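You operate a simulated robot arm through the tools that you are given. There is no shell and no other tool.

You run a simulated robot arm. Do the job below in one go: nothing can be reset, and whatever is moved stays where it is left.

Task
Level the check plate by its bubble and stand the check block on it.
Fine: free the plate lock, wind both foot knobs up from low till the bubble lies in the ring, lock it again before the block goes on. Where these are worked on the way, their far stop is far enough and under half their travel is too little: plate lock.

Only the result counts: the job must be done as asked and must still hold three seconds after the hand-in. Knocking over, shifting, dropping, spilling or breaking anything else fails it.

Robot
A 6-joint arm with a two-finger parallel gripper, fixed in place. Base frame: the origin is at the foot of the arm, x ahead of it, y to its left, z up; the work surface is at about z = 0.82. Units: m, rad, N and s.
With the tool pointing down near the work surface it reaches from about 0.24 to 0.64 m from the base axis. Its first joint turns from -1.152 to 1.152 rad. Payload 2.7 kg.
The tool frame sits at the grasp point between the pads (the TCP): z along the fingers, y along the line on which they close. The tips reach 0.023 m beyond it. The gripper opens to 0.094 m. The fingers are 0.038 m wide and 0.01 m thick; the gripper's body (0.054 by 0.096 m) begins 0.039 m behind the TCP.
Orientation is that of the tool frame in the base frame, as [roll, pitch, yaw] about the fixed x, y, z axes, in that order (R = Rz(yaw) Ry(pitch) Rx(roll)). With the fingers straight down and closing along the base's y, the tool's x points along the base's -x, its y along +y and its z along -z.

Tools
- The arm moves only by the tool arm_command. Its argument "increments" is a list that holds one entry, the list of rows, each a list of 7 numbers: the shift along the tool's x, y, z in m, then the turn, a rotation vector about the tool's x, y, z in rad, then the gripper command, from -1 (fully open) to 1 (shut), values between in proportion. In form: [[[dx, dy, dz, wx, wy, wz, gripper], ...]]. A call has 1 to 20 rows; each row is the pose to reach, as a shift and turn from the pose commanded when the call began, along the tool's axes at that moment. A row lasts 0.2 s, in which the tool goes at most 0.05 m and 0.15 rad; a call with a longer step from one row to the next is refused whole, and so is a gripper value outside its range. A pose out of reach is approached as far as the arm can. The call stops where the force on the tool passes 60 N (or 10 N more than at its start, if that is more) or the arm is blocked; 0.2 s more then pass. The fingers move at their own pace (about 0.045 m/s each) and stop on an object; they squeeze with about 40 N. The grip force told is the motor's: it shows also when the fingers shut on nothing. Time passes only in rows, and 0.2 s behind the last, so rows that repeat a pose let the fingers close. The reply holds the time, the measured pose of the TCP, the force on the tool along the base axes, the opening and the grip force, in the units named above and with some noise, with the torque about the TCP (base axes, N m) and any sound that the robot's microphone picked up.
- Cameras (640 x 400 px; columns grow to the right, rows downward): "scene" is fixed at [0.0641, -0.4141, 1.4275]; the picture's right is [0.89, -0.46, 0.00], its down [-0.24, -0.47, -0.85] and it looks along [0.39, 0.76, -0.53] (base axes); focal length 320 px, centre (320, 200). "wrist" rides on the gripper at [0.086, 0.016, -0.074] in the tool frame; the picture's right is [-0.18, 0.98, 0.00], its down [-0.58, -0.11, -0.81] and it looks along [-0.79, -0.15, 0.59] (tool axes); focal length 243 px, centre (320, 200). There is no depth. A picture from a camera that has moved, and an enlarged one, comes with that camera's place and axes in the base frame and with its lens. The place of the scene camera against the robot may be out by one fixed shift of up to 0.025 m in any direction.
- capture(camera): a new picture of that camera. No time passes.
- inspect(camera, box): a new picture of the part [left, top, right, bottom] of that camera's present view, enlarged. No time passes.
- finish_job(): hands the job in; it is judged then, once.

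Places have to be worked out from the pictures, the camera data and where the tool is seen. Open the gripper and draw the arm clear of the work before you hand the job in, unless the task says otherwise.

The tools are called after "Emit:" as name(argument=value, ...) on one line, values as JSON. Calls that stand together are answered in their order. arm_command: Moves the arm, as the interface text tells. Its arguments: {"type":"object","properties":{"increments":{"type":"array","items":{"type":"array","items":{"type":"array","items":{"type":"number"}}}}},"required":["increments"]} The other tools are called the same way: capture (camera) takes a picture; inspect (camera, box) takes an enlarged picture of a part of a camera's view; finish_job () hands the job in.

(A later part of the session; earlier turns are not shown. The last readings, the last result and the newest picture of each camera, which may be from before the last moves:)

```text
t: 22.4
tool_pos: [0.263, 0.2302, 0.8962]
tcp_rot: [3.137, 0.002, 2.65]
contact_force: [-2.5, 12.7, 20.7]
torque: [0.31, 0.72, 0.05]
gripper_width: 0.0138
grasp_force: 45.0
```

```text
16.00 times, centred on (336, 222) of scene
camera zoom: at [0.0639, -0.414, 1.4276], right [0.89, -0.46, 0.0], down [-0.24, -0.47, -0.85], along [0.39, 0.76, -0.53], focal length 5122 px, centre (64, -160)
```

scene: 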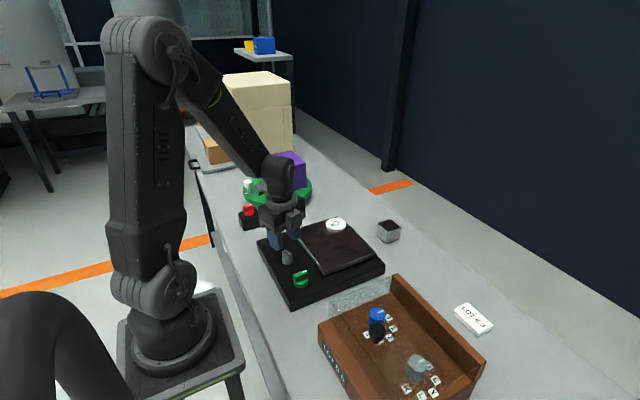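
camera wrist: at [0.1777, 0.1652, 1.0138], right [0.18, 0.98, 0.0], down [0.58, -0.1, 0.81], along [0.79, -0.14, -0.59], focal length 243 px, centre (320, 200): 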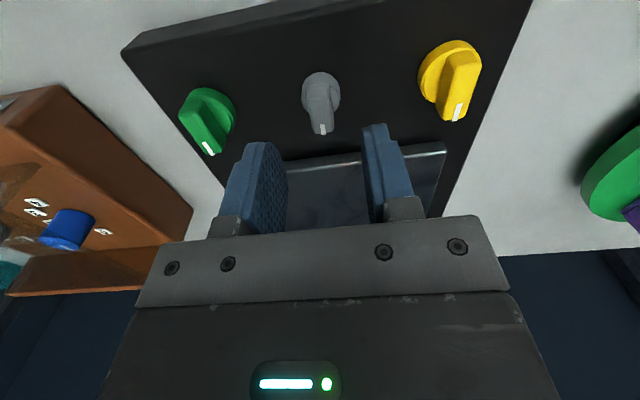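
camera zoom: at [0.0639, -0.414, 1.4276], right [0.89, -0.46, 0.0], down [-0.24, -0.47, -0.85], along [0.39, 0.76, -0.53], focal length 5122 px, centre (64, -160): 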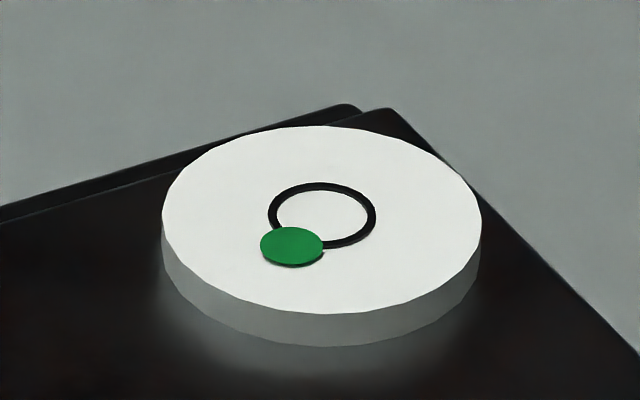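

Bubble tracks steadily (≈58 px/rad in the zoom). I'll turn yellow about 0.17 rad more, then do green.

Emit:
arm_command(increments=[[[0, 0, -0.0005, 0, 0, 0.05, 1], [0, 0, -0.0005, 0, 0, 0.1, 1], [0, 0, -0.0005, 0, 0, 0.17, 1], [0, 0, -0.0005, 0, 0, 0.17, 1]]])

Emit:
inspect(camera="scene", box=[320, 210, 352, 235])

Emit:
inspect(camera="scene", box=[240, 200, 360, 300])

```text
t: 23.4
tool_pos: [0.2632, 0.2311, 0.8962]
tcp_rot: [3.139, 0.0, 2.478]
contact_force: [0.2, 19.2, 11.3]
torque: [-0.61, -0.92, 0.03]
gripper_width: 0.0139
grasp_force: 44.5
```

```text
16.00 times, centred on (336, 222) of scene
camera zoom: at [0.064, -0.4137, 1.4277], right [0.89, -0.46, 0.0], down [-0.24, -0.47, -0.85], along [0.39, 0.76, -0.53], focal length 5122 px, centre (64, -160)
```

zoom: 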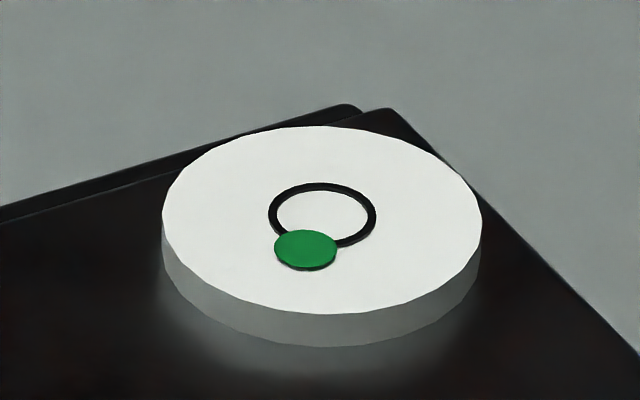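

```text
4.00 times, centred on (300, 250) of scene
camera zoom: at [0.064, -0.4137, 1.4277], right [0.89, -0.46, 0.0], down [-0.24, -0.47, -0.85], along [0.39, 0.76, -0.53], focal length 1280 px, centre (400, 0)
```

zoom: 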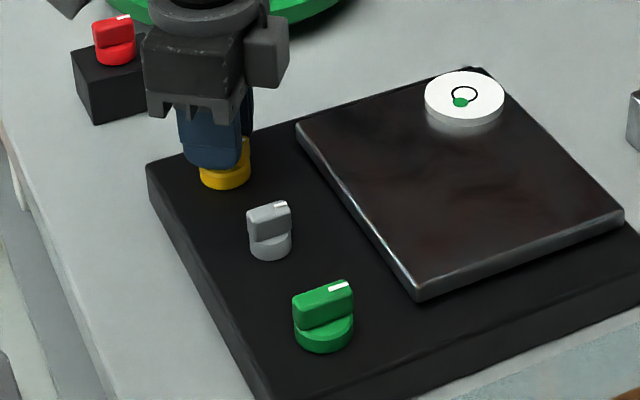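

Yellow is about right: remaining offset (−15, +35) px matches what green should supply. I'll relieve side load, release yellow, and lift.

Emit:
arm_command(increments=[[[0.0006, 0.001, 0, 0, 0, 0, 1], [0.0006, 0.001, 0, 0, 0, 0, 1], [0.0006, 0.001, 0, 0, 0, 0, 0.1], [0.0006, 0.001, 0, 0, 0, 0, 0.1], [0.0006, 0.001, 0, 0, 0, 0, 0.1], [0.0006, 0.001, -0.02, 0, 0, 0, 0.1], [0.0006, 0.001, -0.045, 0, 0, 0, 0.1], [0.0006, 0.001, -0.045, 0, 0, 0, 0.1]]])

Emit:
inspect(camera="scene", box=[320, 210, 352, 235])

Emit:
inspect(camera="scene", box=[240, 200, 360, 300])

```text
t: 25.2
tool_pos: [0.2623, 0.231, 0.9405]
tcp_rot: [3.141, 0.0, 2.48]
contact_force: [-0.4, 0.2, -0.1]
torque: [-0.02, -0.01, 0.01]
gripper_width: 0.0421
grasp_force: 0.0
```

```text
16.00 times, centred on (336, 222) of scene
camera zoom: at [0.0641, -0.4141, 1.4275], right [0.89, -0.46, 0.0], down [-0.24, -0.47, -0.85], along [0.39, 0.76, -0.53], focal length 5122 px, centre (64, -160)
```

zoom: 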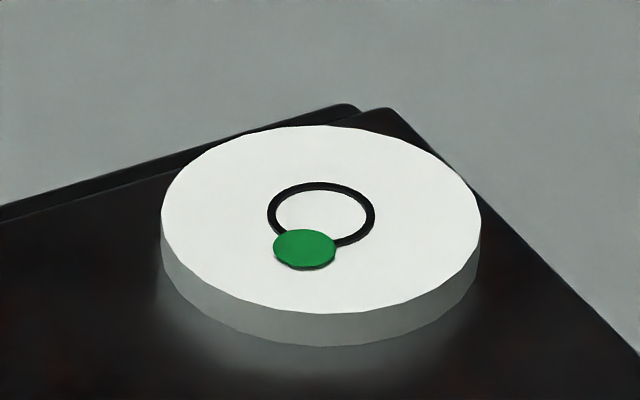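

```text
4.00 times, centred on (300, 250) of scene
camera zoom: at [0.0641, -0.4141, 1.4275], right [0.89, -0.46, 0.0], down [-0.24, -0.47, -0.85], along [0.39, 0.76, -0.53], focal length 1280 px, centre (400, 0)
```

zoom: 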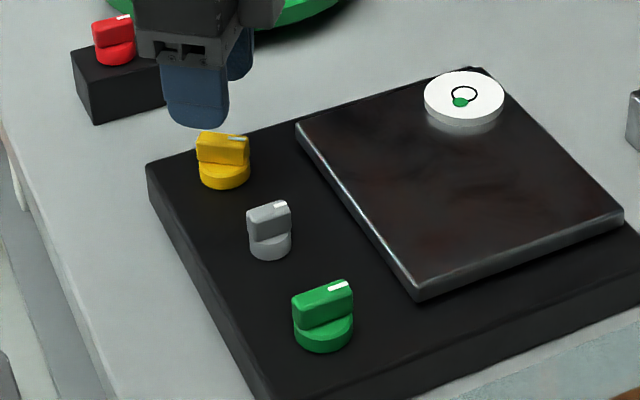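

Bubble held after release. Moving over the green knob at height while rotating the tool back to align with its bar.

Emit:
arm_command(increments=[[[-0.02, -0.025, 0, 0, 0, -0.134, 0.1], [-0.04, -0.05, 0, 0, 0, -0.268, 0.1], [-0.06, -0.075, 0, 0, 0, -0.402, 0.1], [-0.08, -0.1, 0, 0, 0, -0.536, 0.1], [-0.0991, -0.1258, 0, 0, 0, -0.67, 0.1], [-0.0991, -0.1258, 0, 0, 0, -0.67, 0.1]]])

Emit:
inspect(camera="wrist", box=[270, 55, 370, 155])

```text
t: 26.6
tool_pos: [0.2635, 0.0715, 0.9409]
tcp_rot: [3.141, 0.0, -3.132]
contact_force: [-0.1, 0.2, -0.4]
torque: [-0.01, 0.02, -0.03]
gripper_width: 0.0424
grasp_force: 0.1
```

```text
4.00 times, centred on (320, 105) of wrist
camera zoom: at [0.1774, 0.0864, 1.0151], right [0.17, 0.98, 0.0], down [0.58, -0.1, 0.81], along [0.79, -0.14, -0.59], focal length 970 px, centre (320, 580)
```

zoom: 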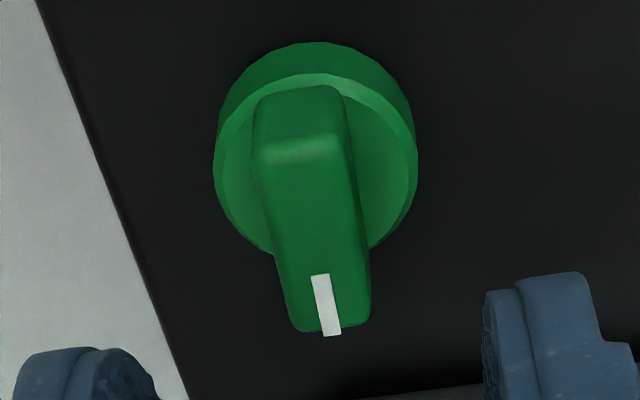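

Aligned in angle; ~1 mm offset. Correcting, descending, and closing on the green knob.

Emit:
arm_command(increments=[[[0.001, -0.001, 0.02, 0, 0, 0, 0.1], [0.001, -0.001, 0.0445, 0, 0, 0, 0.1], [0.001, -0.001, 0.0445, 0, 0, 0, 0.1]]])

Emit:
inspect(camera="wrist", box=[260, 95, 380, 205])

```text
t: 27.4
tool_pos: [0.2634, 0.0708, 0.8967]
tcp_rot: [-3.141, 0.001, -3.133]
contact_force: [0.1, -0.4, 0.2]
torque: [-0.04, 0.01, -0.01]
gripper_width: 0.0423
grasp_force: 0.1
```

```text
3.64 times, centred on (320, 150) of wrist
camera zoom: at [0.1769, 0.086, 0.9709], right [0.18, 0.98, 0.0], down [0.58, -0.1, 0.81], along [0.79, -0.14, -0.59], focal length 882 px, centre (320, 382)
```

zoom: 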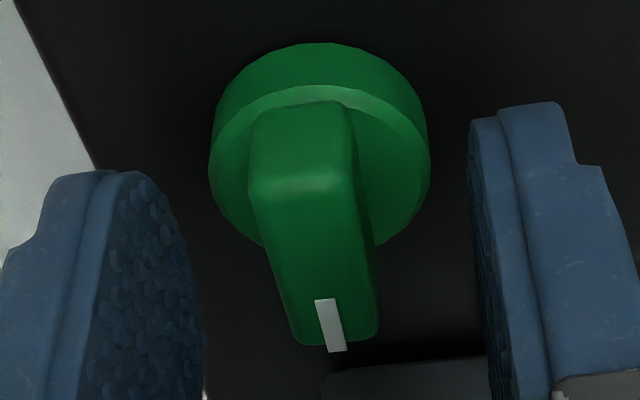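

Centred. Closing on green.

Emit:
arm_command(increments=[[[0, 0, 0, 0, 0, 0, 1], [0, 0, 0, 0, 0, 0, 1], [0, 0, 0, 0, 0, 0, 1], [0, 0, 0, 0, 0, 0, 1]]])

Emit:
inspect(camera="scene", box=[320, 210, 352, 235])

```text
t: 28.4
tool_pos: [0.2645, 0.0691, 0.8975]
tcp_rot: [-3.14, 0.0, -3.135]
contact_force: [3.7, -13.3, -1.1]
torque: [-0.19, -0.14, -0.61]
gripper_width: 0.0138
grasp_force: 45.6
```

```text
16.00 times, centred on (336, 222) of scene
camera zoom: at [0.0642, -0.4144, 1.4274], right [0.89, -0.46, 0.0], down [-0.24, -0.47, -0.85], along [0.39, 0.76, -0.53], focal length 5122 px, centre (64, -160)
```

zoom: 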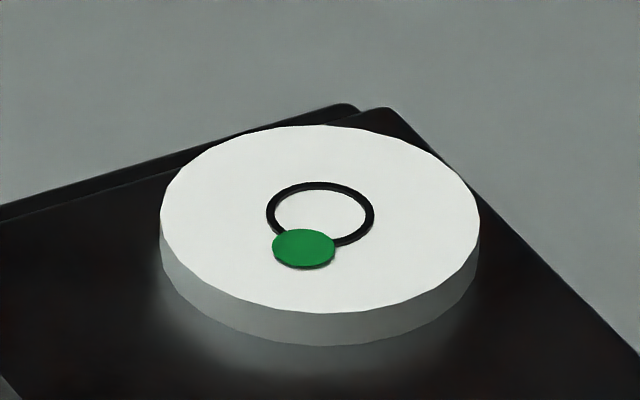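

Same signature as yellow (low stop blocks counter-clockwise). Relieving 1 mm and turning green clockwise 0.3 rad.

Emit:
arm_command(increments=[[[0, -0.001, 0, 0, 0, 0.05, 1], [0, -0.001, 0, 0, 0, 0.1, 1], [0, -0.001, 0, 0, 0, 0.15, 1], [0, -0.001, 0, 0, 0, 0.2, 1], [0, -0.001, 0, 0, 0, 0.25, 1], [0, -0.001, 0, 0, 0, 0.3, 1], [0, -0.001, 0, 0, 0, 0.3, 1]]])

Emit:
inspect(camera="wrist", box=[260, 95, 380, 205])

Emit:
inspect(camera="scene", box=[320, 210, 352, 235])

```text
t: 30.0
tool_pos: [0.2621, 0.0709, 0.8967]
tcp_rot: [3.141, 0.001, 2.85]
contact_force: [-15.0, 45.5, 9.5]
torque: [0.88, 0.45, 0.11]
gripper_width: 0.0139
grasp_force: 45.1
```

```text
3.64 times, centred on (320, 150) of wrist
camera zoom: at [0.1851, 0.111, 0.9708], right [0.46, 0.89, 0.0], down [0.52, -0.27, 0.81], along [0.72, -0.37, -0.59], focal length 882 px, centre (320, 382)
```

zoom: 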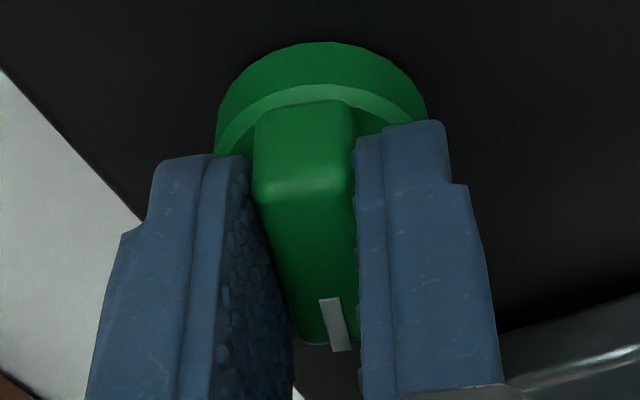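

```text
16.00 times, centred on (336, 222) of scene
camera zoom: at [0.0637, -0.413, 1.4279], right [0.89, -0.46, 0.0], down [-0.24, -0.47, -0.85], along [0.39, 0.76, -0.53], focal length 5122 px, centre (64, -160)
```

zoom: 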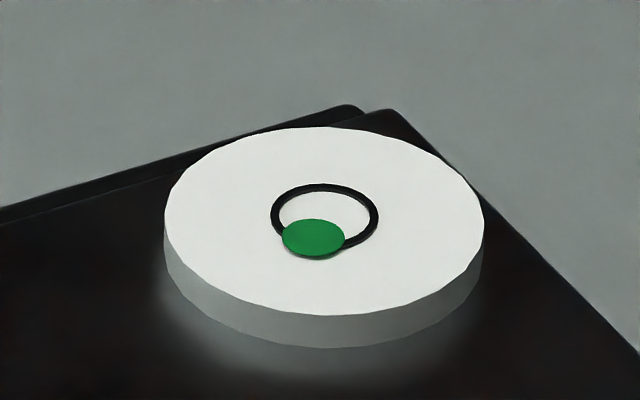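

Green moves the bubble as predicted (+5, −12 px for 0.3 rad). Side load grew to 45 N, so I'll relieve it first, then turn another 0.25 rad.

Emit:
arm_command(increments=[[[0.0008, 0.001, 0, 0, 0, 0, 1], [0.0012, 0.002, 0, 0, 0, 0, 1], [0.0012, 0.002, 0, 0, 0, 0, 1]]])

```text
t: 30.8
tool_pos: [0.2616, 0.0714, 0.8969]
tcp_rot: [-3.141, 0.003, 2.85]
contact_force: [3.5, 6.3, 5.0]
torque: [-0.38, -1.24, -0.02]
gripper_width: 0.0136
grasp_force: 45.4
```

Emit:
arm_command(increments=[[[0, 0, 0, 0, 0, 0.06, 1], [0, 0, 0, 0, 0, 0.12, 1], [0, 0, 0, 0, 0, 0.18, 1], [0, 0, 0, 0, 0, 0.25, 1], [0, 0, 0, 0, 0, 0.25, 1]]])

Emit:
inspect(camera="scene", box=[320, 210, 352, 235])

```text
t: 32.0
tool_pos: [0.2628, 0.0715, 0.8971]
tcp_rot: [3.138, 0.003, 2.599]
contact_force: [17.0, -5.0, -1.7]
torque: [-0.8, -1.29, 0.0]
gripper_width: 0.0139
grasp_force: 45.5
```

```text
16.00 times, centred on (336, 222) of scene
camera zoom: at [0.0645, -0.4142, 1.4275], right [0.89, -0.46, 0.0], down [-0.24, -0.47, -0.85], along [0.39, 0.76, -0.53], focal length 5122 px, centre (64, -160)
```

zoom: 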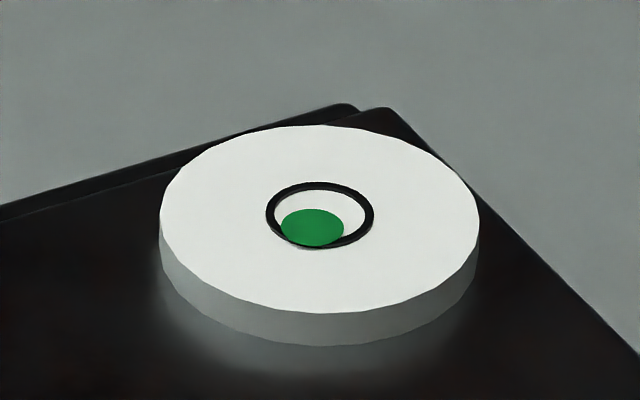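

Nearly there: offset now (−8, +13) px. Relieving and turning another 0.28 rad.

Emit:
arm_command(increments=[[[-0.0008, 0.0002, 0, 0, 0, 0, 1], [-0.0008, 0.0002, 0, 0, 0, 0.06, 1], [-0.0008, 0.0002, 0, 0, 0, 0.12, 1], [-0.0008, 0.0002, 0, 0, 0, 0.18, 1], [-0.0008, 0.0002, 0, 0, 0, 0.28, 1], [-0.0008, 0.0002, 0, 0, 0, 0.28, 1]]])

Emit:
inspect(camera="scene", box=[320, 210, 352, 235])

Emit:
inspect(camera="wrist", box=[260, 95, 380, 205])

```text
t: 33.4
tool_pos: [0.2639, 0.072, 0.8969]
tcp_rot: [3.138, -0.001, 2.319]
contact_force: [6.3, 11.4, 15.0]
torque: [0.85, 0.66, 0.06]
gripper_width: 0.014
grasp_force: 45.5
```

```text
16.00 times, centred on (336, 222) of scene
camera zoom: at [0.0641, -0.4139, 1.4276], right [0.89, -0.46, 0.0], down [-0.24, -0.47, -0.85], along [0.39, 0.76, -0.53], focal length 5122 px, centre (64, -160)
```

zoom: 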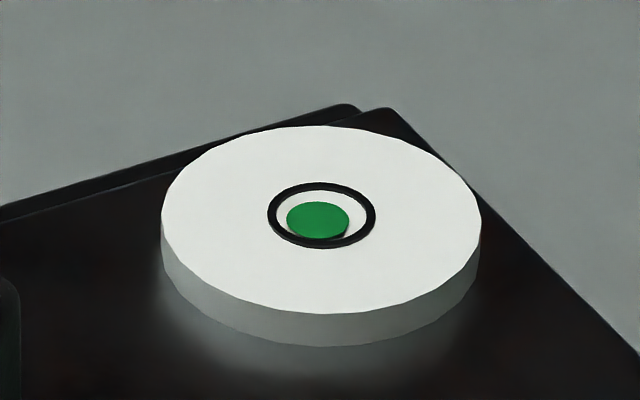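

```text
3.64 times, centred on (320, 150) of wrist
camera zoom: at [0.2172, 0.1461, 0.971], right [0.85, 0.53, 0.0], down [0.31, -0.5, 0.81], along [0.43, -0.68, -0.59], focal length 882 px, centre (320, 382)
```

zoom: 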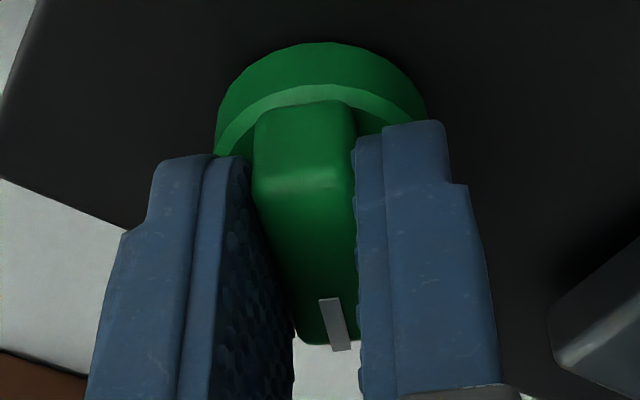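

Bubble is almost centred: (−3, +4) px. One more small 0.07 rad turn, with relief, then release and lift.

Emit:
arm_command(increments=[[[0, 0.0006, 0, 0, 0, 0.035, 1], [0, 0.0006, 0, 0, 0, 0.07, 1], [0, 0.0006, 0, 0, 0, 0.07, 1]]])

Emit:
inspect(camera="scene", box=[320, 210, 352, 235])

```text
t: 34.2
tool_pos: [0.2628, 0.0729, 0.8985]
tcp_rot: [-3.141, -0.001, 2.249]
contact_force: [4.6, 9.5, 20.9]
torque: [0.53, 0.36, 0.0]
gripper_width: 0.0137
grasp_force: 44.8
```

```text
16.00 times, centred on (336, 222) of scene
camera zoom: at [0.064, -0.4139, 1.4276], right [0.89, -0.46, 0.0], down [-0.24, -0.47, -0.85], along [0.39, 0.76, -0.53], focal length 5122 px, centre (64, -160)
```

zoom: 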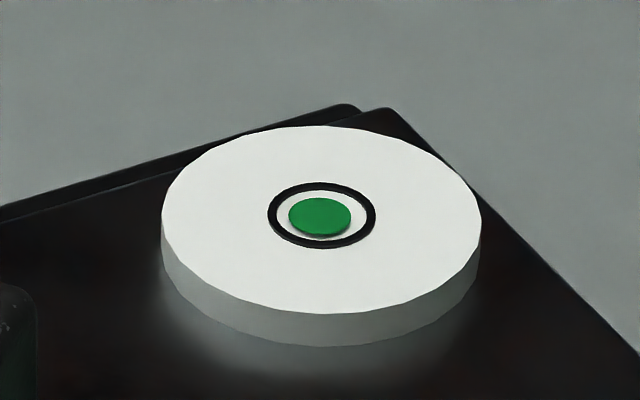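

The bubble is centred in the ring. Relieving, releasing green and lifting.

Emit:
arm_command(increments=[[[0.0002, 0.0005, -0.0007, 0, 0, 0, 1], [0.0002, 0.0005, -0.0007, 0, 0, 0, 1], [0.0002, 0.0005, -0.0007, 0, 0, 0, 0.1], [0.0002, 0.0005, -0.0007, 0, 0, 0, 0.1], [0.0002, 0.0005, -0.0007, 0, 0, 0, 0.1], [0.0002, 0.0005, -0.02, 0, 0, 0, 0.1], [0.0002, 0.0005, -0.045, 0, 0, 0, 0.1], [0.0002, 0.0005, -0.045, 0, 0, 0, 0.1]]])

Emit:
inspect(camera="scene", box=[320, 210, 352, 235])

Emit:
inspect(camera="scene", box=[240, 200, 360, 300])

```text
t: 36.0
tool_pos: [0.2632, 0.0714, 0.9416]
tcp_rot: [-3.141, -0.002, 2.25]
contact_force: [-0.5, 0.5, -0.7]
torque: [0.0, 0.02, 0.0]
gripper_width: 0.0424
grasp_force: 0.1
```

```text
16.00 times, centred on (336, 222) of scene
camera zoom: at [0.0641, -0.4141, 1.4275], right [0.89, -0.46, 0.0], down [-0.24, -0.47, -0.85], along [0.39, 0.76, -0.53], focal length 5122 px, centre (64, -160)
```

zoom: 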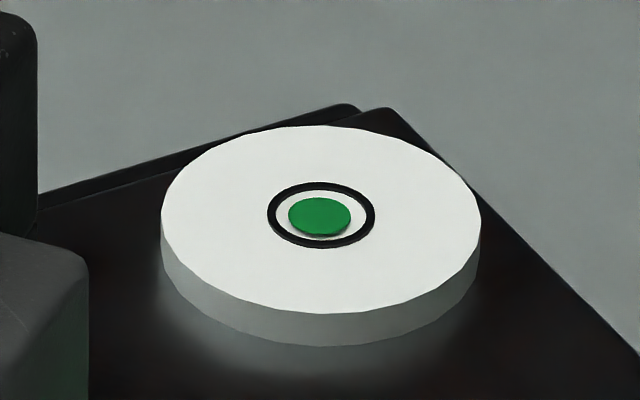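

```text
4.00 times, centred on (300, 250) of scene
camera zoom: at [0.0641, -0.4141, 1.4275], right [0.89, -0.46, 0.0], down [-0.24, -0.47, -0.85], along [0.39, 0.76, -0.53], focal length 1280 px, centre (400, 0)
```

zoom: 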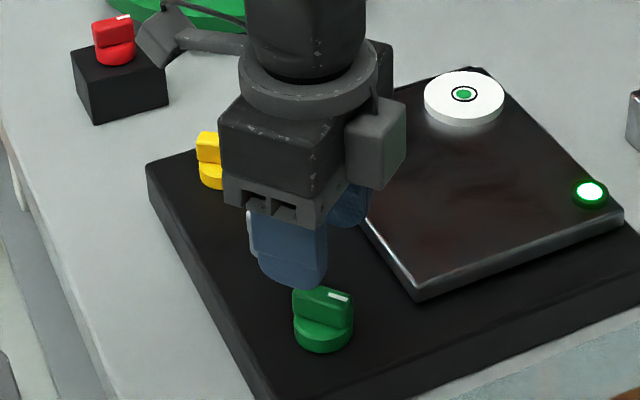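

The level held and a green lamp lit on the plate. Now back to the lock to lock it again: moving over it and rotating the tool to match its bar.

Emit:
arm_command(increments=[[[0.0088, 0.0071, 0, 0, 0, -0.13, 0.1], [0.0177, 0.0143, 0, 0, 0, -0.26, 0.1], [0.0265, 0.0214, 0, 0, 0, -0.39, 0.1], [0.0354, 0.0285, 0, 0, 0, -0.52, 0.1], [0.0442, 0.0356, 0, 0, 0, -0.65, 0.1], [0.0531, 0.0428, 0, 0, 0, -0.78, 0.1], [0.0619, 0.0499, 0, 0, 0, -0.89, 0.1], [0.0619, 0.0499, 0, 0, 0, -0.89, 0.1]]])

Emit:
inspect(camera="wrist", box=[270, 55, 370, 155])

```text
t: 37.8
tool_pos: [0.2626, 0.1522, 0.9416]
tcp_rot: [-3.141, 0.002, -3.142]
contact_force: [-0.4, 0.4, -0.3]
torque: [0.01, 0.0, -0.02]
gripper_width: 0.0423
grasp_force: 0.1
```

```text
4.00 times, centred on (320, 105) of wrist
camera zoom: at [0.1773, 0.1679, 1.0159], right [0.18, 0.98, 0.0], down [0.58, -0.11, 0.81], along [0.79, -0.15, -0.59], focal length 970 px, centre (320, 580)
```

zoom: 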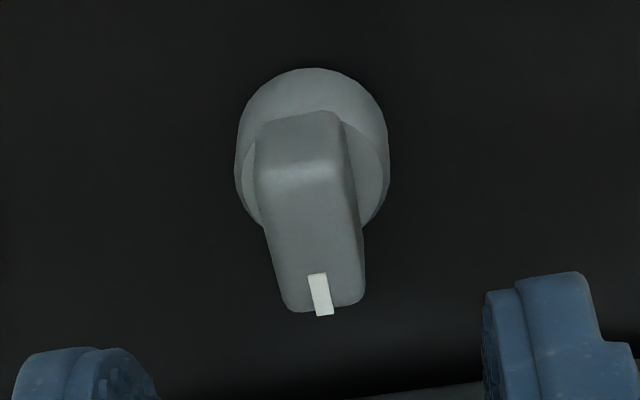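

Well aligned; ~1.3 mm offset. Correcting, descending, and closing on the lock.

Emit:
arm_command(increments=[[[0, -0.0015, 0.02, 0, 0, 0, 0.1], [0, -0.0015, 0.0455, 0, 0, 0, 0.1], [0, -0.0015, 0.0455, 0, 0, 0, 0.1], [0, -0.0015, 0.0455, 0, 0, 0, 1], [0, -0.0015, 0.0455, 0, 0, 0, 1], [0, -0.0015, 0.0455, 0, 0, 0, 1], [0, -0.0015, 0.0455, 0, 0, 0, 1]]])

Emit:
inspect(camera="wrist", box=[260, 95, 380, 205])

Emit:
inspect(camera="scene", box=[300, 195, 410, 265])

```text
t: 39.4
tool_pos: [0.2628, 0.1508, 0.8965]
tcp_rot: [3.141, 0.0, 3.138]
contact_force: [-0.4, 3.3, -7.5]
torque: [0.06, -0.48, 0.0]
gripper_width: 0.0139
grasp_force: 44.7
```

```text
3.64 times, centred on (320, 150) of wrist
camera zoom: at [0.1776, 0.1663, 0.9703], right [0.19, 0.98, 0.0], down [0.58, -0.11, 0.81], along [0.79, -0.15, -0.59], focal length 882 px, centre (320, 382)
```

zoom: 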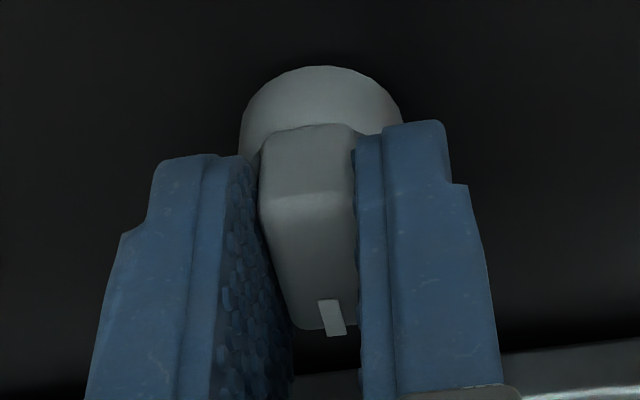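

```text
5.71 times, centred on (355, 230) of scene
camera zoom: at [0.0641, -0.414, 1.4276], right [0.89, -0.46, 0.0], down [-0.24, -0.47, -0.85], along [0.39, 0.76, -0.53], focal length 1829 px, centre (120, 29)
```

zoom: 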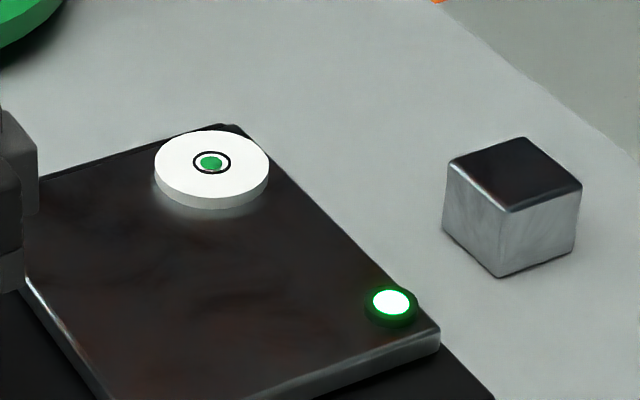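

Gripped. Turning the lock clockwise (back) 0.3 rad first.

Emit:
arm_command(increments=[[[0, 0, 0, 0, 0, 0.06, 1], [0, 0, 0, 0, 0, 0.12, 1], [0, 0, 0, 0, 0, 0.18, 1], [0, 0, 0, 0, 0, 0.24, 1], [0, 0, 0, 0, 0, 0.3, 1], [0, 0, 0, 0, 0, 0.3, 1]]])

Emit:
inspect(camera="wrist", box=[260, 95, 380, 205])

Emit:
inspect(camera="scene", box=[320, 210, 352, 235])

```text
t: 40.8
tool_pos: [0.2638, 0.1507, 0.896]
tcp_rot: [3.14, 0.001, 2.838]
contact_force: [-3.5, 18.2, -10.8]
torque: [0.55, 1.0, -0.01]
gripper_width: 0.0137
grasp_force: 44.8
```

```text
3.64 times, centred on (320, 150) of wrist
camera zoom: at [0.1864, 0.1917, 0.9703], right [0.47, 0.88, 0.0], down [0.52, -0.28, 0.81], along [0.71, -0.38, -0.59], focal length 882 px, centre (320, 382)
```

zoom: 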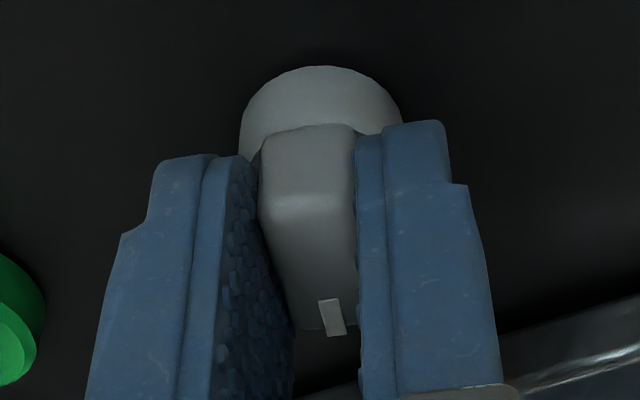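

```text
16.00 times, centred on (336, 222) of scene
camera zoom: at [0.0641, -0.4136, 1.4277], right [0.89, -0.46, 0.0], down [-0.24, -0.47, -0.85], along [0.39, 0.76, -0.53], focal length 5122 px, centre (64, -160)
```

zoom: 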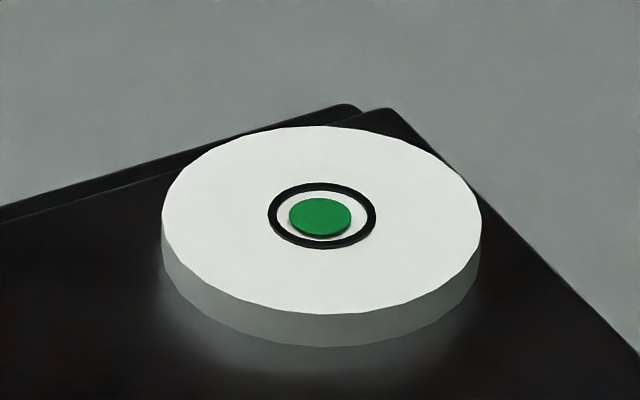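

Smooth so far, bubble steady. Relieving and continuing another 0.3 rad.

Emit:
arm_command(increments=[[[0.0004, 0.001, 0.0005, 0, 0, 0, 1], [0.0004, 0.001, 0.0005, 0, 0, 0.06, 1], [0.0004, 0.001, 0.0005, 0, 0, 0.12, 1], [0.0004, 0.001, 0.0005, 0, 0, 0.18, 1], [0.0004, 0.001, 0.0005, 0, 0, 0.24, 1], [0.0004, 0.001, 0.0005, 0, 0, 0.3, 1], [0.0004, 0.001, 0.0005, 0, 0, 0.3, 1]]])

```text
t: 42.4
tool_pos: [0.2633, 0.1516, 0.8961]
tcp_rot: [3.14, 0.004, 2.539]
contact_force: [-2.2, -7.1, 35.7]
torque: [-0.17, 0.16, 0.0]
gripper_width: 0.0139
grasp_force: 45.6
```

Fz shows I'm pressing down; raising 1 mm and continuing 0.3 rad.

Emit:
arm_command(increments=[[[0, 0, -0.001, 0, 0, 0, 1], [0, 0, -0.001, 0, 0, 0.06, 1], [0, 0, -0.001, 0, 0, 0.12, 1], [0, 0, -0.001, 0, 0, 0.18, 1], [0, 0, -0.001, 0, 0, 0.24, 1], [0, 0, -0.001, 0, 0, 0.3, 1], [0, 0, -0.001, 0, 0, 0.3, 1]]])

Emit:
inspect(camera="wrist", box=[260, 95, 380, 205])

```text
t: 44.0
tool_pos: [0.2634, 0.1515, 0.8954]
tcp_rot: [3.14, -0.001, 2.239]
contact_force: [22.2, 3.6, -25.1]
torque: [-0.51, -0.59, 0.06]
gripper_width: 0.0138
grasp_force: 45.3
```

```text
3.64 times, centred on (320, 150) of wrist
camera zoom: at [0.2239, 0.2293, 0.9703], right [0.89, 0.46, 0.0], down [0.27, -0.52, 0.81], along [0.37, -0.71, -0.59], focal length 882 px, centre (320, 382)
```

zoom: 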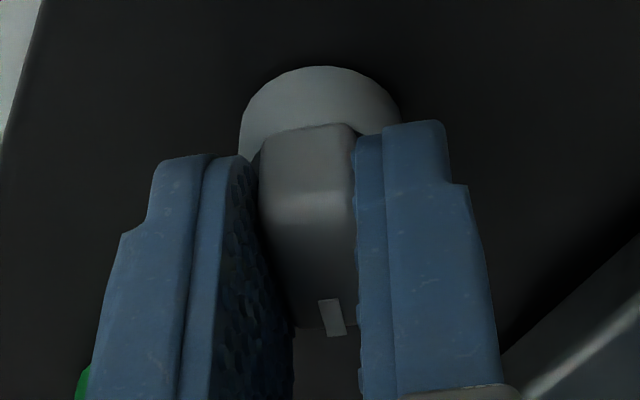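

0.9 rad done. Relieving and continuing toward the locked stop.

Emit:
arm_command(increments=[[[-0.0006, 0.0012, 0.0006, 0, 0, 0, 1], [-0.0006, 0.0012, 0.0006, 0, 0, 0.06, 1], [-0.0006, 0.0012, 0.0006, 0, 0, 0.12, 1], [-0.0006, 0.0012, 0.0006, 0, 0, 0.18, 1], [-0.0006, 0.0012, 0.0006, 0, 0, 0.25, 1], [-0.0006, 0.0012, 0.0006, 0, 0, 0.25, 1]]])

Emit:
inspect(camera="wrist", box=[260, 95, 380, 205])

Emit:
inspect(camera="scene", box=[320, 210, 352, 235])

```text
t: 45.4
tool_pos: [0.2642, 0.1514, 0.8967]
tcp_rot: [-3.141, 0.001, 1.987]
contact_force: [-3.5, 11.3, -4.8]
torque: [1.39, 0.62, 0.01]
gripper_width: 0.0138
grasp_force: 45.2
```

```text
3.64 times, centred on (320, 150) of wrist
camera zoom: at [0.245, 0.2373, 0.9703], right [0.97, 0.23, 0.0], down [0.14, -0.58, 0.81], along [0.18, -0.78, -0.59], focal length 882 px, centre (320, 382)
```

zoom: 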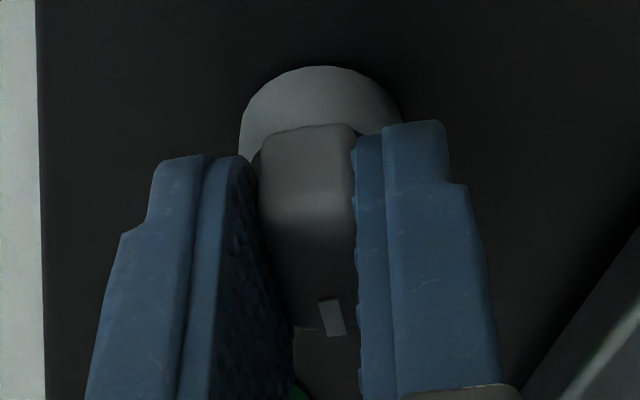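

```text
16.00 times, centred on (336, 222) of scene
camera zoom: at [0.064, -0.4138, 1.4276], right [0.89, -0.46, 0.0], down [-0.24, -0.47, -0.85], along [0.39, 0.76, -0.53], focal length 5122 px, centre (64, -160)
```

zoom: 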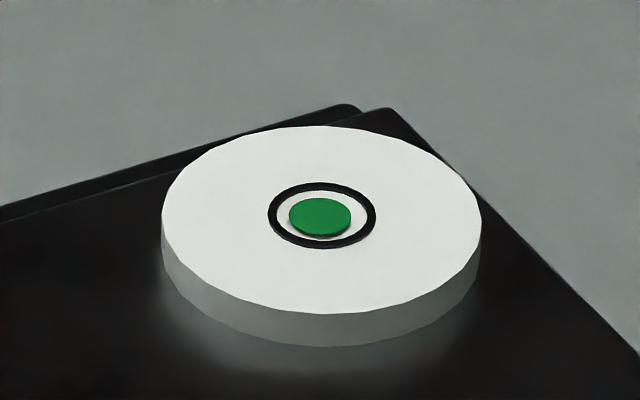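

1.15 rad done, no stop yet (starting lock position was around yaw 1.92). Continuing in small steps until torque builds.

Emit:
arm_command(increments=[[[0, 0.0005, 0, 0, 0, 0.04, 1], [0, 0.0005, 0, 0, 0, 0.08, 1], [0, 0.0005, 0, 0, 0, 0.1, 1], [0, 0.0005, 0, 0, 0, 0.1, 1]]])

```text
t: 46.4
tool_pos: [0.2643, 0.151, 0.8961]
tcp_rot: [-3.14, 0.002, 1.89]
contact_force: [-13.2, 11.1, 7.1]
torque: [-0.81, -0.17, 1.24]
gripper_width: 0.0141
grasp_force: 44.8
```

Torque +1.24 Nm: the locked stop is reached. Backing off the twist slightly, opening and lifting.

Emit:
arm_command(increments=[[[0.0003, 0, 0, 0, 0, -0.035, 1], [0.0003, 0, 0, 0, 0, -0.04, 0.1], [0.0003, 0, 0, 0, 0, -0.04, 0.1], [0.0003, 0, 0, 0, 0, -0.04, 0.1], [0.0003, 0, -0.02, 0, 0, -0.04, 0.1], [0.0003, 0, -0.05, 0, 0, -0.04, 0.1], [0.0003, 0, -0.09, 0, 0, -0.04, 0.1], [0.0003, 0, -0.09, 0, 0, -0.04, 0.1]]])

Emit:
capture(camera="wrist")

Emit:
inspect(camera="scene", box=[240, 200, 360, 300])

Emit:
inspect(camera="scene", box=[320, 210, 352, 235])

```text
t: 48.2
tool_pos: [0.2652, 0.1515, 0.9863]
tcp_rot: [-3.141, 0.002, 1.931]
contact_force: [0.4, 0.3, 0.3]
torque: [0.0, 0.0, -0.03]
gripper_width: 0.0424
grasp_force: 0.0
```

```text
taken
camera wrist: at [0.2511, 0.2384, 1.0599], right [0.98, 0.17, 0.0], down [0.1, -0.58, 0.81], along [0.14, -0.79, -0.59], focal length 243 px, centre (320, 200)
```

wrist: 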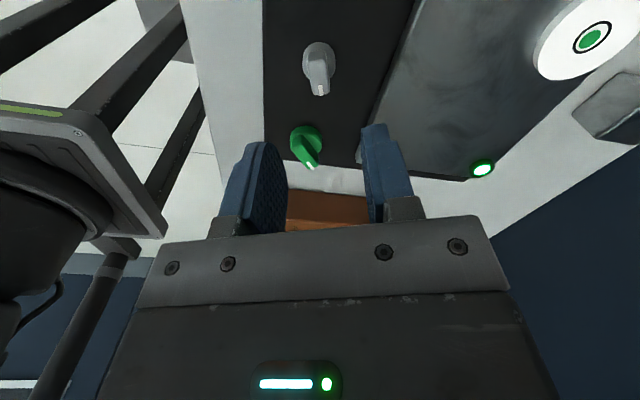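

```text
4.00 times, centred on (300, 250) of scene
camera zoom: at [0.0641, -0.4141, 1.4275], right [0.89, -0.46, 0.0], down [-0.24, -0.47, -0.85], along [0.39, 0.76, -0.53], focal length 1280 px, centre (400, 0)
```

zoom: 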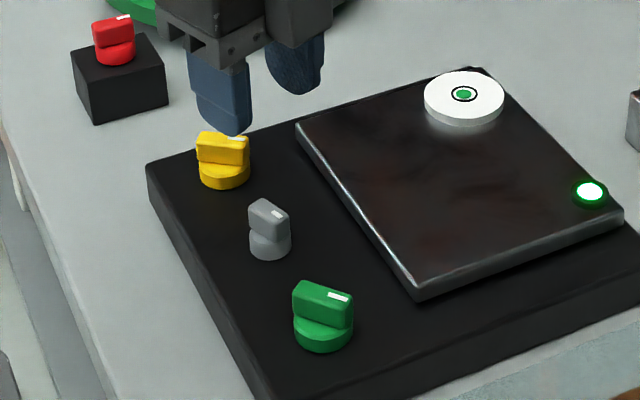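

```text
16.00 times, centred on (336, 222) of scene
camera zoom: at [0.0641, -0.4141, 1.4275], right [0.89, -0.46, 0.0], down [-0.24, -0.47, -0.85], along [0.39, 0.76, -0.53], focal length 5122 px, centre (64, -160)
```

zoom: 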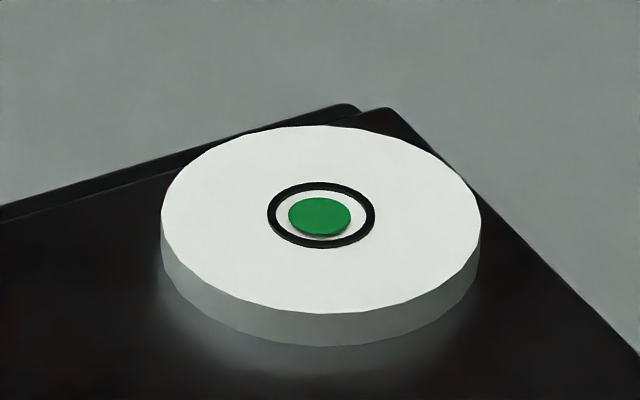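

The lock is back at its original angle, bubble still in the ring and lamp lit. Now for the block: moving forward at height with the tool rotated back so the wrist camera sees the block and the plate.

Emit:
arm_command(increments=[[[0, 0, -0.03, 0, 0, -0.13, -0.3], [-0.006, 0.015, -0.06, 0, 0, -0.26, -0.3], [-0.014, 0.038, -0.08, 0, 0, -0.39, -0.5], [-0.022, 0.058, -0.08, 0, 0, -0.52, -0.7], [-0.029, 0.078, -0.08, 0, 0, -0.65, -1], [-0.036, 0.098, -0.08, 0, 0, -0.78, -1], [-0.043, 0.118, -0.08, 0, 0, -0.91, -1], [-0.05, 0.138, -0.08, 0, 0, -1.04, -1], [-0.058, 0.154, -0.08, 0, 0, -1.17, -1], [-0.058, 0.154, -0.08, 0, 0, -1.21, -1], [-0.058, 0.154, -0.08, 0, 0, -1.21, -1]]])

Emit:
capture(camera="wrist")

Emit:
capture(camera="scene")

```text
t: 50.6
tool_pos: [0.4297, 0.1507, 1.0672]
tcp_rot: [3.142, 0.002, 3.141]
contact_force: [-0.1, -0.3, -0.5]
torque: [-0.01, 0.0, 0.02]
gripper_width: 0.0938
grasp_force: 0.0
```

```text
taken
camera wrist: at [0.3438, 0.1675, 1.1402], right [0.18, 0.98, 0.0], down [0.58, -0.11, 0.81], along [0.79, -0.15, -0.59], focal length 243 px, centre (320, 200)
```

wrist: 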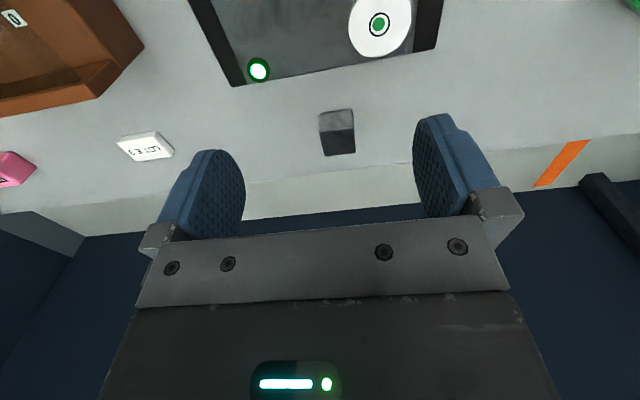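

```text
taken
```

scene: 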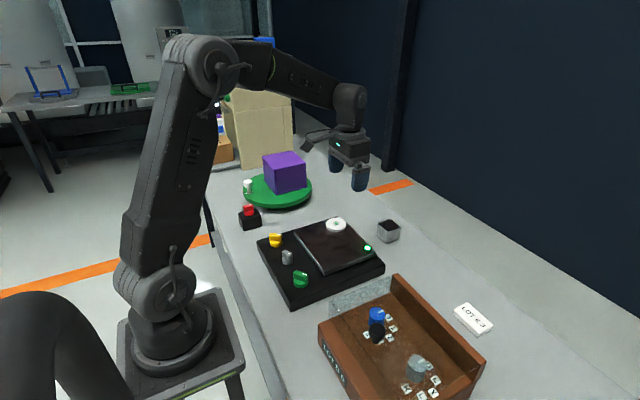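

Emit:
inspect(camera="wrist", box=[300, 95, 380, 165])

Emit:
inspect(camera="wrist", box=[180, 0, 460, 175])

Emit:
inspect(camera="scene", box=[365, 205, 415, 255])

```text
5.71 times, centred on (340, 130) of wrist
camera zoom: at [0.3438, 0.1675, 1.1402], right [0.18, 0.98, 0.0], down [0.58, -0.11, 0.81], along [0.79, -0.15, -0.59], focal length 1386 px, centre (206, 600)
```

zoom: 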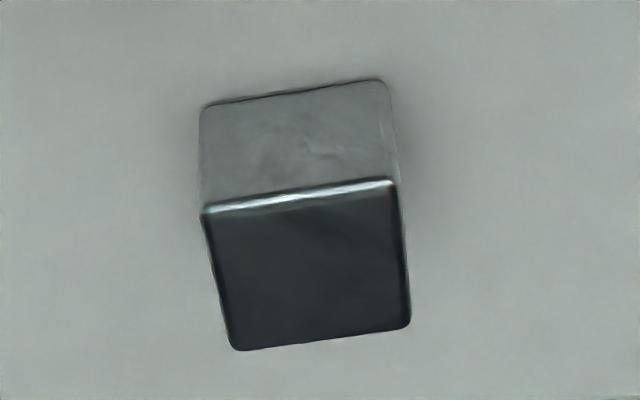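

```text
2.29 times, centred on (320, 88) of wrist
camera zoom: at [0.3438, 0.1675, 1.1402], right [0.18, 0.98, 0.0], down [0.58, -0.11, 0.81], along [0.79, -0.15, -0.59], focal length 555 px, centre (320, 457)
```

zoom: 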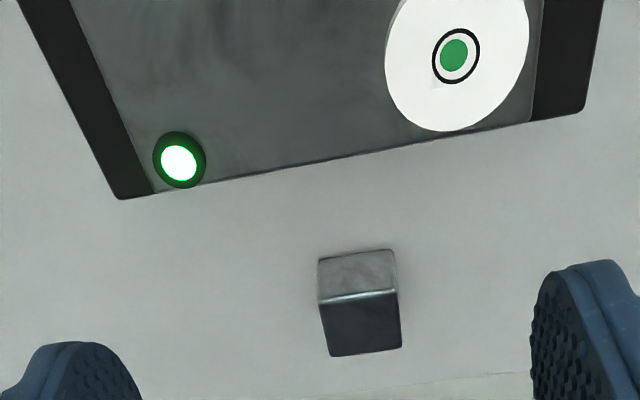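

```text
8.00 times, centred on (390, 230) of scene
camera zoom: at [0.0641, -0.4141, 1.4275], right [0.89, -0.46, 0.0], down [-0.24, -0.47, -0.85], along [0.39, 0.76, -0.53], focal length 2561 px, centre (-240, -40)
```

zoom: 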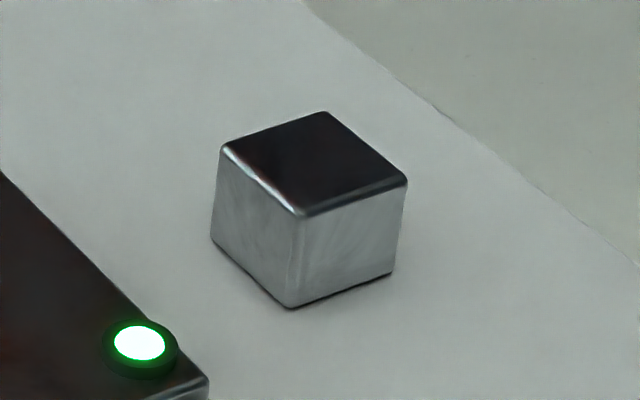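

The block is axis-aligned, about 48 mm wide, at ≈(0.582, 0.151), top ≈0.862–0.868. Plate spans x≈0.315–0.47, y≈0.062–0.239 with the vial at (0.434, 0.205) and lamp at (0.46, 0.075). Moving above the block.

Emit:
arm_command(increments=[[[-0.038, 0, 0.035, 0, 0, 0, -1], [-0.076, 0, 0.065, 0, 0, 0, -1], [-0.114, 0, 0.095, 0, 0, 0, -1], [-0.14, 0, 0.125, 0, 0, 0, -1], [-0.152, 0, 0.147, 0, 0, 0, -1], [-0.152, 0, 0.147, 0, 0, 0, -1]]])

Emit:
capture(camera="wrist")

Emit:
inspect(camera="wrist", box=[250, 60, 410, 180])

```text
refused: row 1 steps farther than a row can; nothing moved
```

```text
taken
camera wrist: at [0.3438, 0.1675, 1.1402], right [0.18, 0.98, 0.0], down [0.58, -0.11, 0.81], along [0.79, -0.15, -0.59], focal length 243 px, centre (320, 200)
```

wrist: 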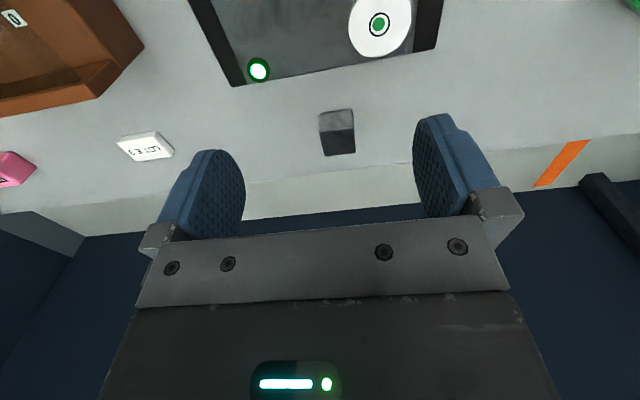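

```text
3.33 times, centred on (330, 120) of wrist
camera zoom: at [0.3438, 0.1675, 1.1402], right [0.18, 0.98, 0.0], down [0.58, -0.11, 0.81], along [0.79, -0.15, -0.59], focal length 809 px, centre (287, 467)
```

zoom: 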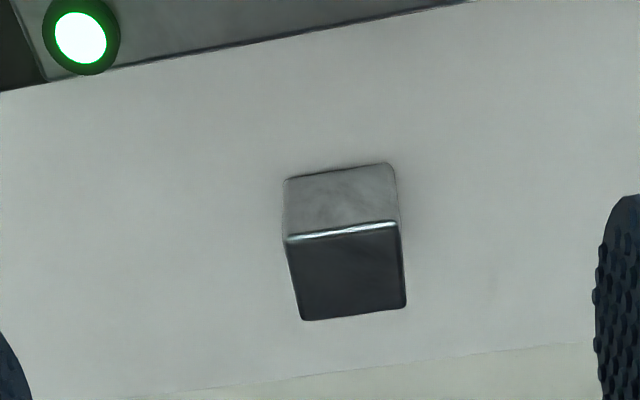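

The first step was slightly too long; retrying with smaller steps.

Emit:
arm_command(increments=[[[-0.03, 0, 0.02, 0, 0, 0, -1], [-0.06, 0, 0.045, 0, 0, 0, -1], [-0.09, 0, 0.07, 0, 0, 0, -1], [-0.12, 0, 0.095, 0, 0, 0, -1], [-0.14, 0, 0.12, 0, 0, 0, -1], [-0.152, 0, 0.147, 0, 0, 0, -1], [-0.152, 0, 0.147, 0, 0, 0, -1]]])

Emit:
capture(camera="wrist")

Emit:
inspect(camera="wrist", box=[250, 60, 410, 180])

```text
t: 52.2
tool_pos: [0.5823, 0.1515, 0.9196]
tcp_rot: [-3.141, 0.0, 3.141]
contact_force: [1.0, 0.9, -0.1]
torque: [0.01, 0.05, 0.01]
gripper_width: 0.094
grasp_force: 0.2
```

```text
taken
camera wrist: at [0.4964, 0.1679, 0.9934], right [0.19, 0.98, 0.0], down [0.58, -0.11, 0.81], along [0.79, -0.15, -0.59], focal length 243 px, centre (320, 200)
```

wrist: 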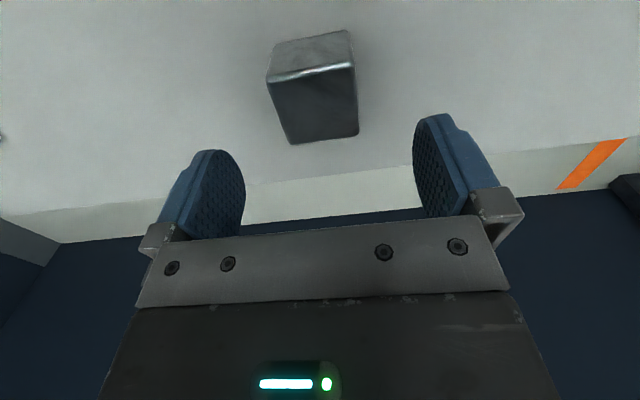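

```text
3.33 times, centred on (330, 120) of wrist
camera zoom: at [0.4964, 0.1679, 0.9934], right [0.19, 0.98, 0.0], down [0.58, -0.11, 0.81], along [0.79, -0.15, -0.59], focal length 809 px, centre (287, 467)
```

zoom: 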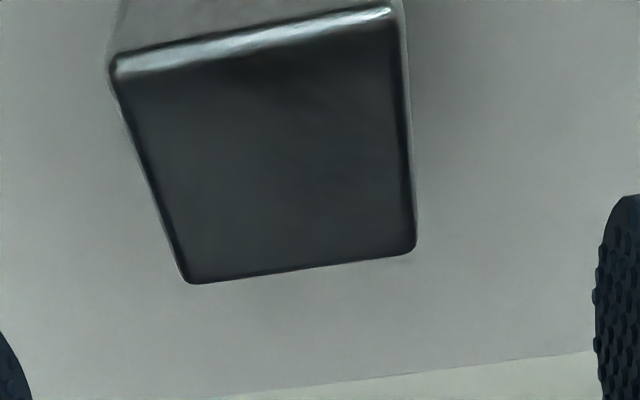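

Block is a ~46 mm cube centred at (0.579, 0.151), axis-aligned. Descending around it to z≈0.85.

Emit:
arm_command(increments=[[[0.003, -0.0005, 0.025, 0, 0, 0, -1], [0.003, -0.0005, 0.05, 0, 0, 0, -1], [0.003, -0.0005, 0.0696, 0, 0, 0, -1], [0.003, -0.0005, 0.0696, 0, 0, 0, -1]]])

Emit:
capture(camera="wrist")

Emit:
inspect(camera="scene", box=[340, 190, 430, 260])

```text
t: 53.2
tool_pos: [0.5795, 0.1511, 0.8497]
tcp_rot: [3.141, 0.001, 3.141]
contact_force: [-0.1, 0.6, -0.1]
torque: [0.03, -0.02, -0.01]
gripper_width: 0.0943
grasp_force: 0.0
```

```text
taken
camera wrist: at [0.4934, 0.1677, 0.9236], right [0.19, 0.98, 0.0], down [0.58, -0.11, 0.81], along [0.79, -0.15, -0.59], focal length 243 px, centre (320, 200)
```

wrist: 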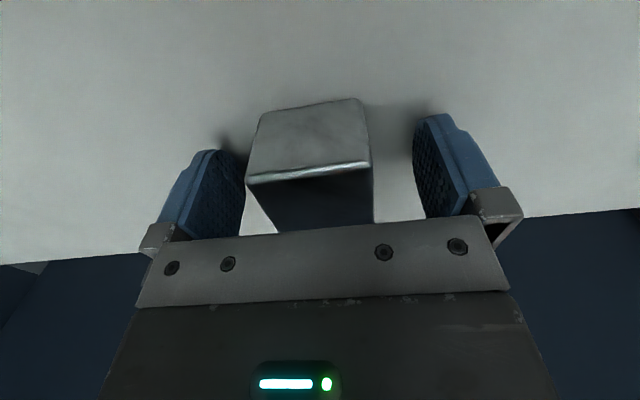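

```text
5.71 times, centred on (385, 225) of scene
camera zoom: at [0.0641, -0.4141, 1.4275], right [0.89, -0.46, 0.0], down [-0.24, -0.47, -0.85], along [0.39, 0.76, -0.53], focal length 1829 px, centre (-51, 57)
```

zoom: 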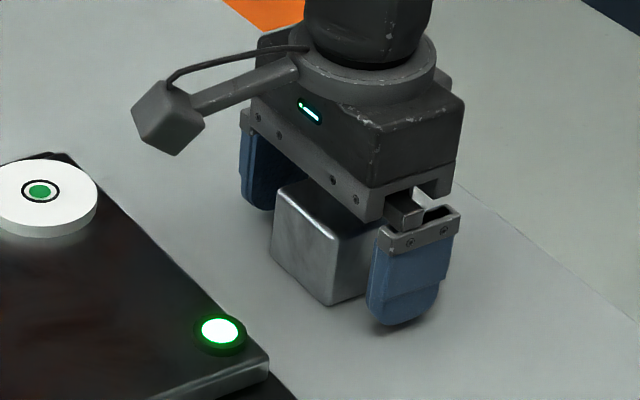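

Fingers straddle the block symmetrically with clearance above the table. Closing on the block.

Emit:
arm_command(increments=[[[0, 0, 0, 0, 0, 0, 1], [0, 0, 0, 0, 0, 0, 1], [0, 0, 0, 0, 0, 0, 1], [0, 0, 0, 0, 0, 0, 1], [0, 0, 0, 0, 0, 0, 1]]])

Emit:
capture(camera="wrist")

```text
t: 54.4
tool_pos: [0.5792, 0.151, 0.8499]
tcp_rot: [-3.141, 0.0, 3.142]
contact_force: [0.0, -1.2, 1.1]
torque: [-0.08, 0.02, 0.0]
gripper_width: 0.0499
grasp_force: 39.8
```

```text
taken
camera wrist: at [0.4934, 0.1676, 0.9239], right [0.19, 0.98, 0.0], down [0.58, -0.11, 0.81], along [0.79, -0.15, -0.59], focal length 243 px, centre (320, 200)
```

wrist: 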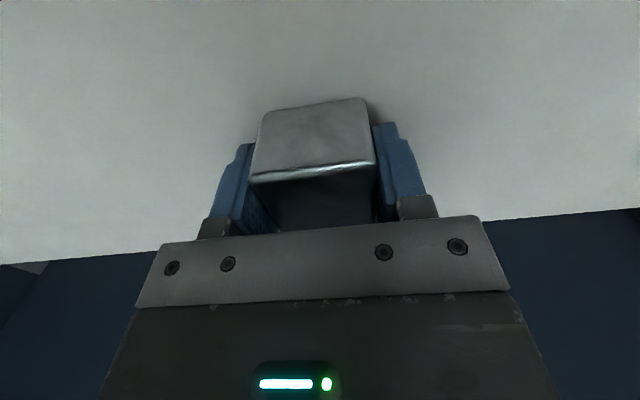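

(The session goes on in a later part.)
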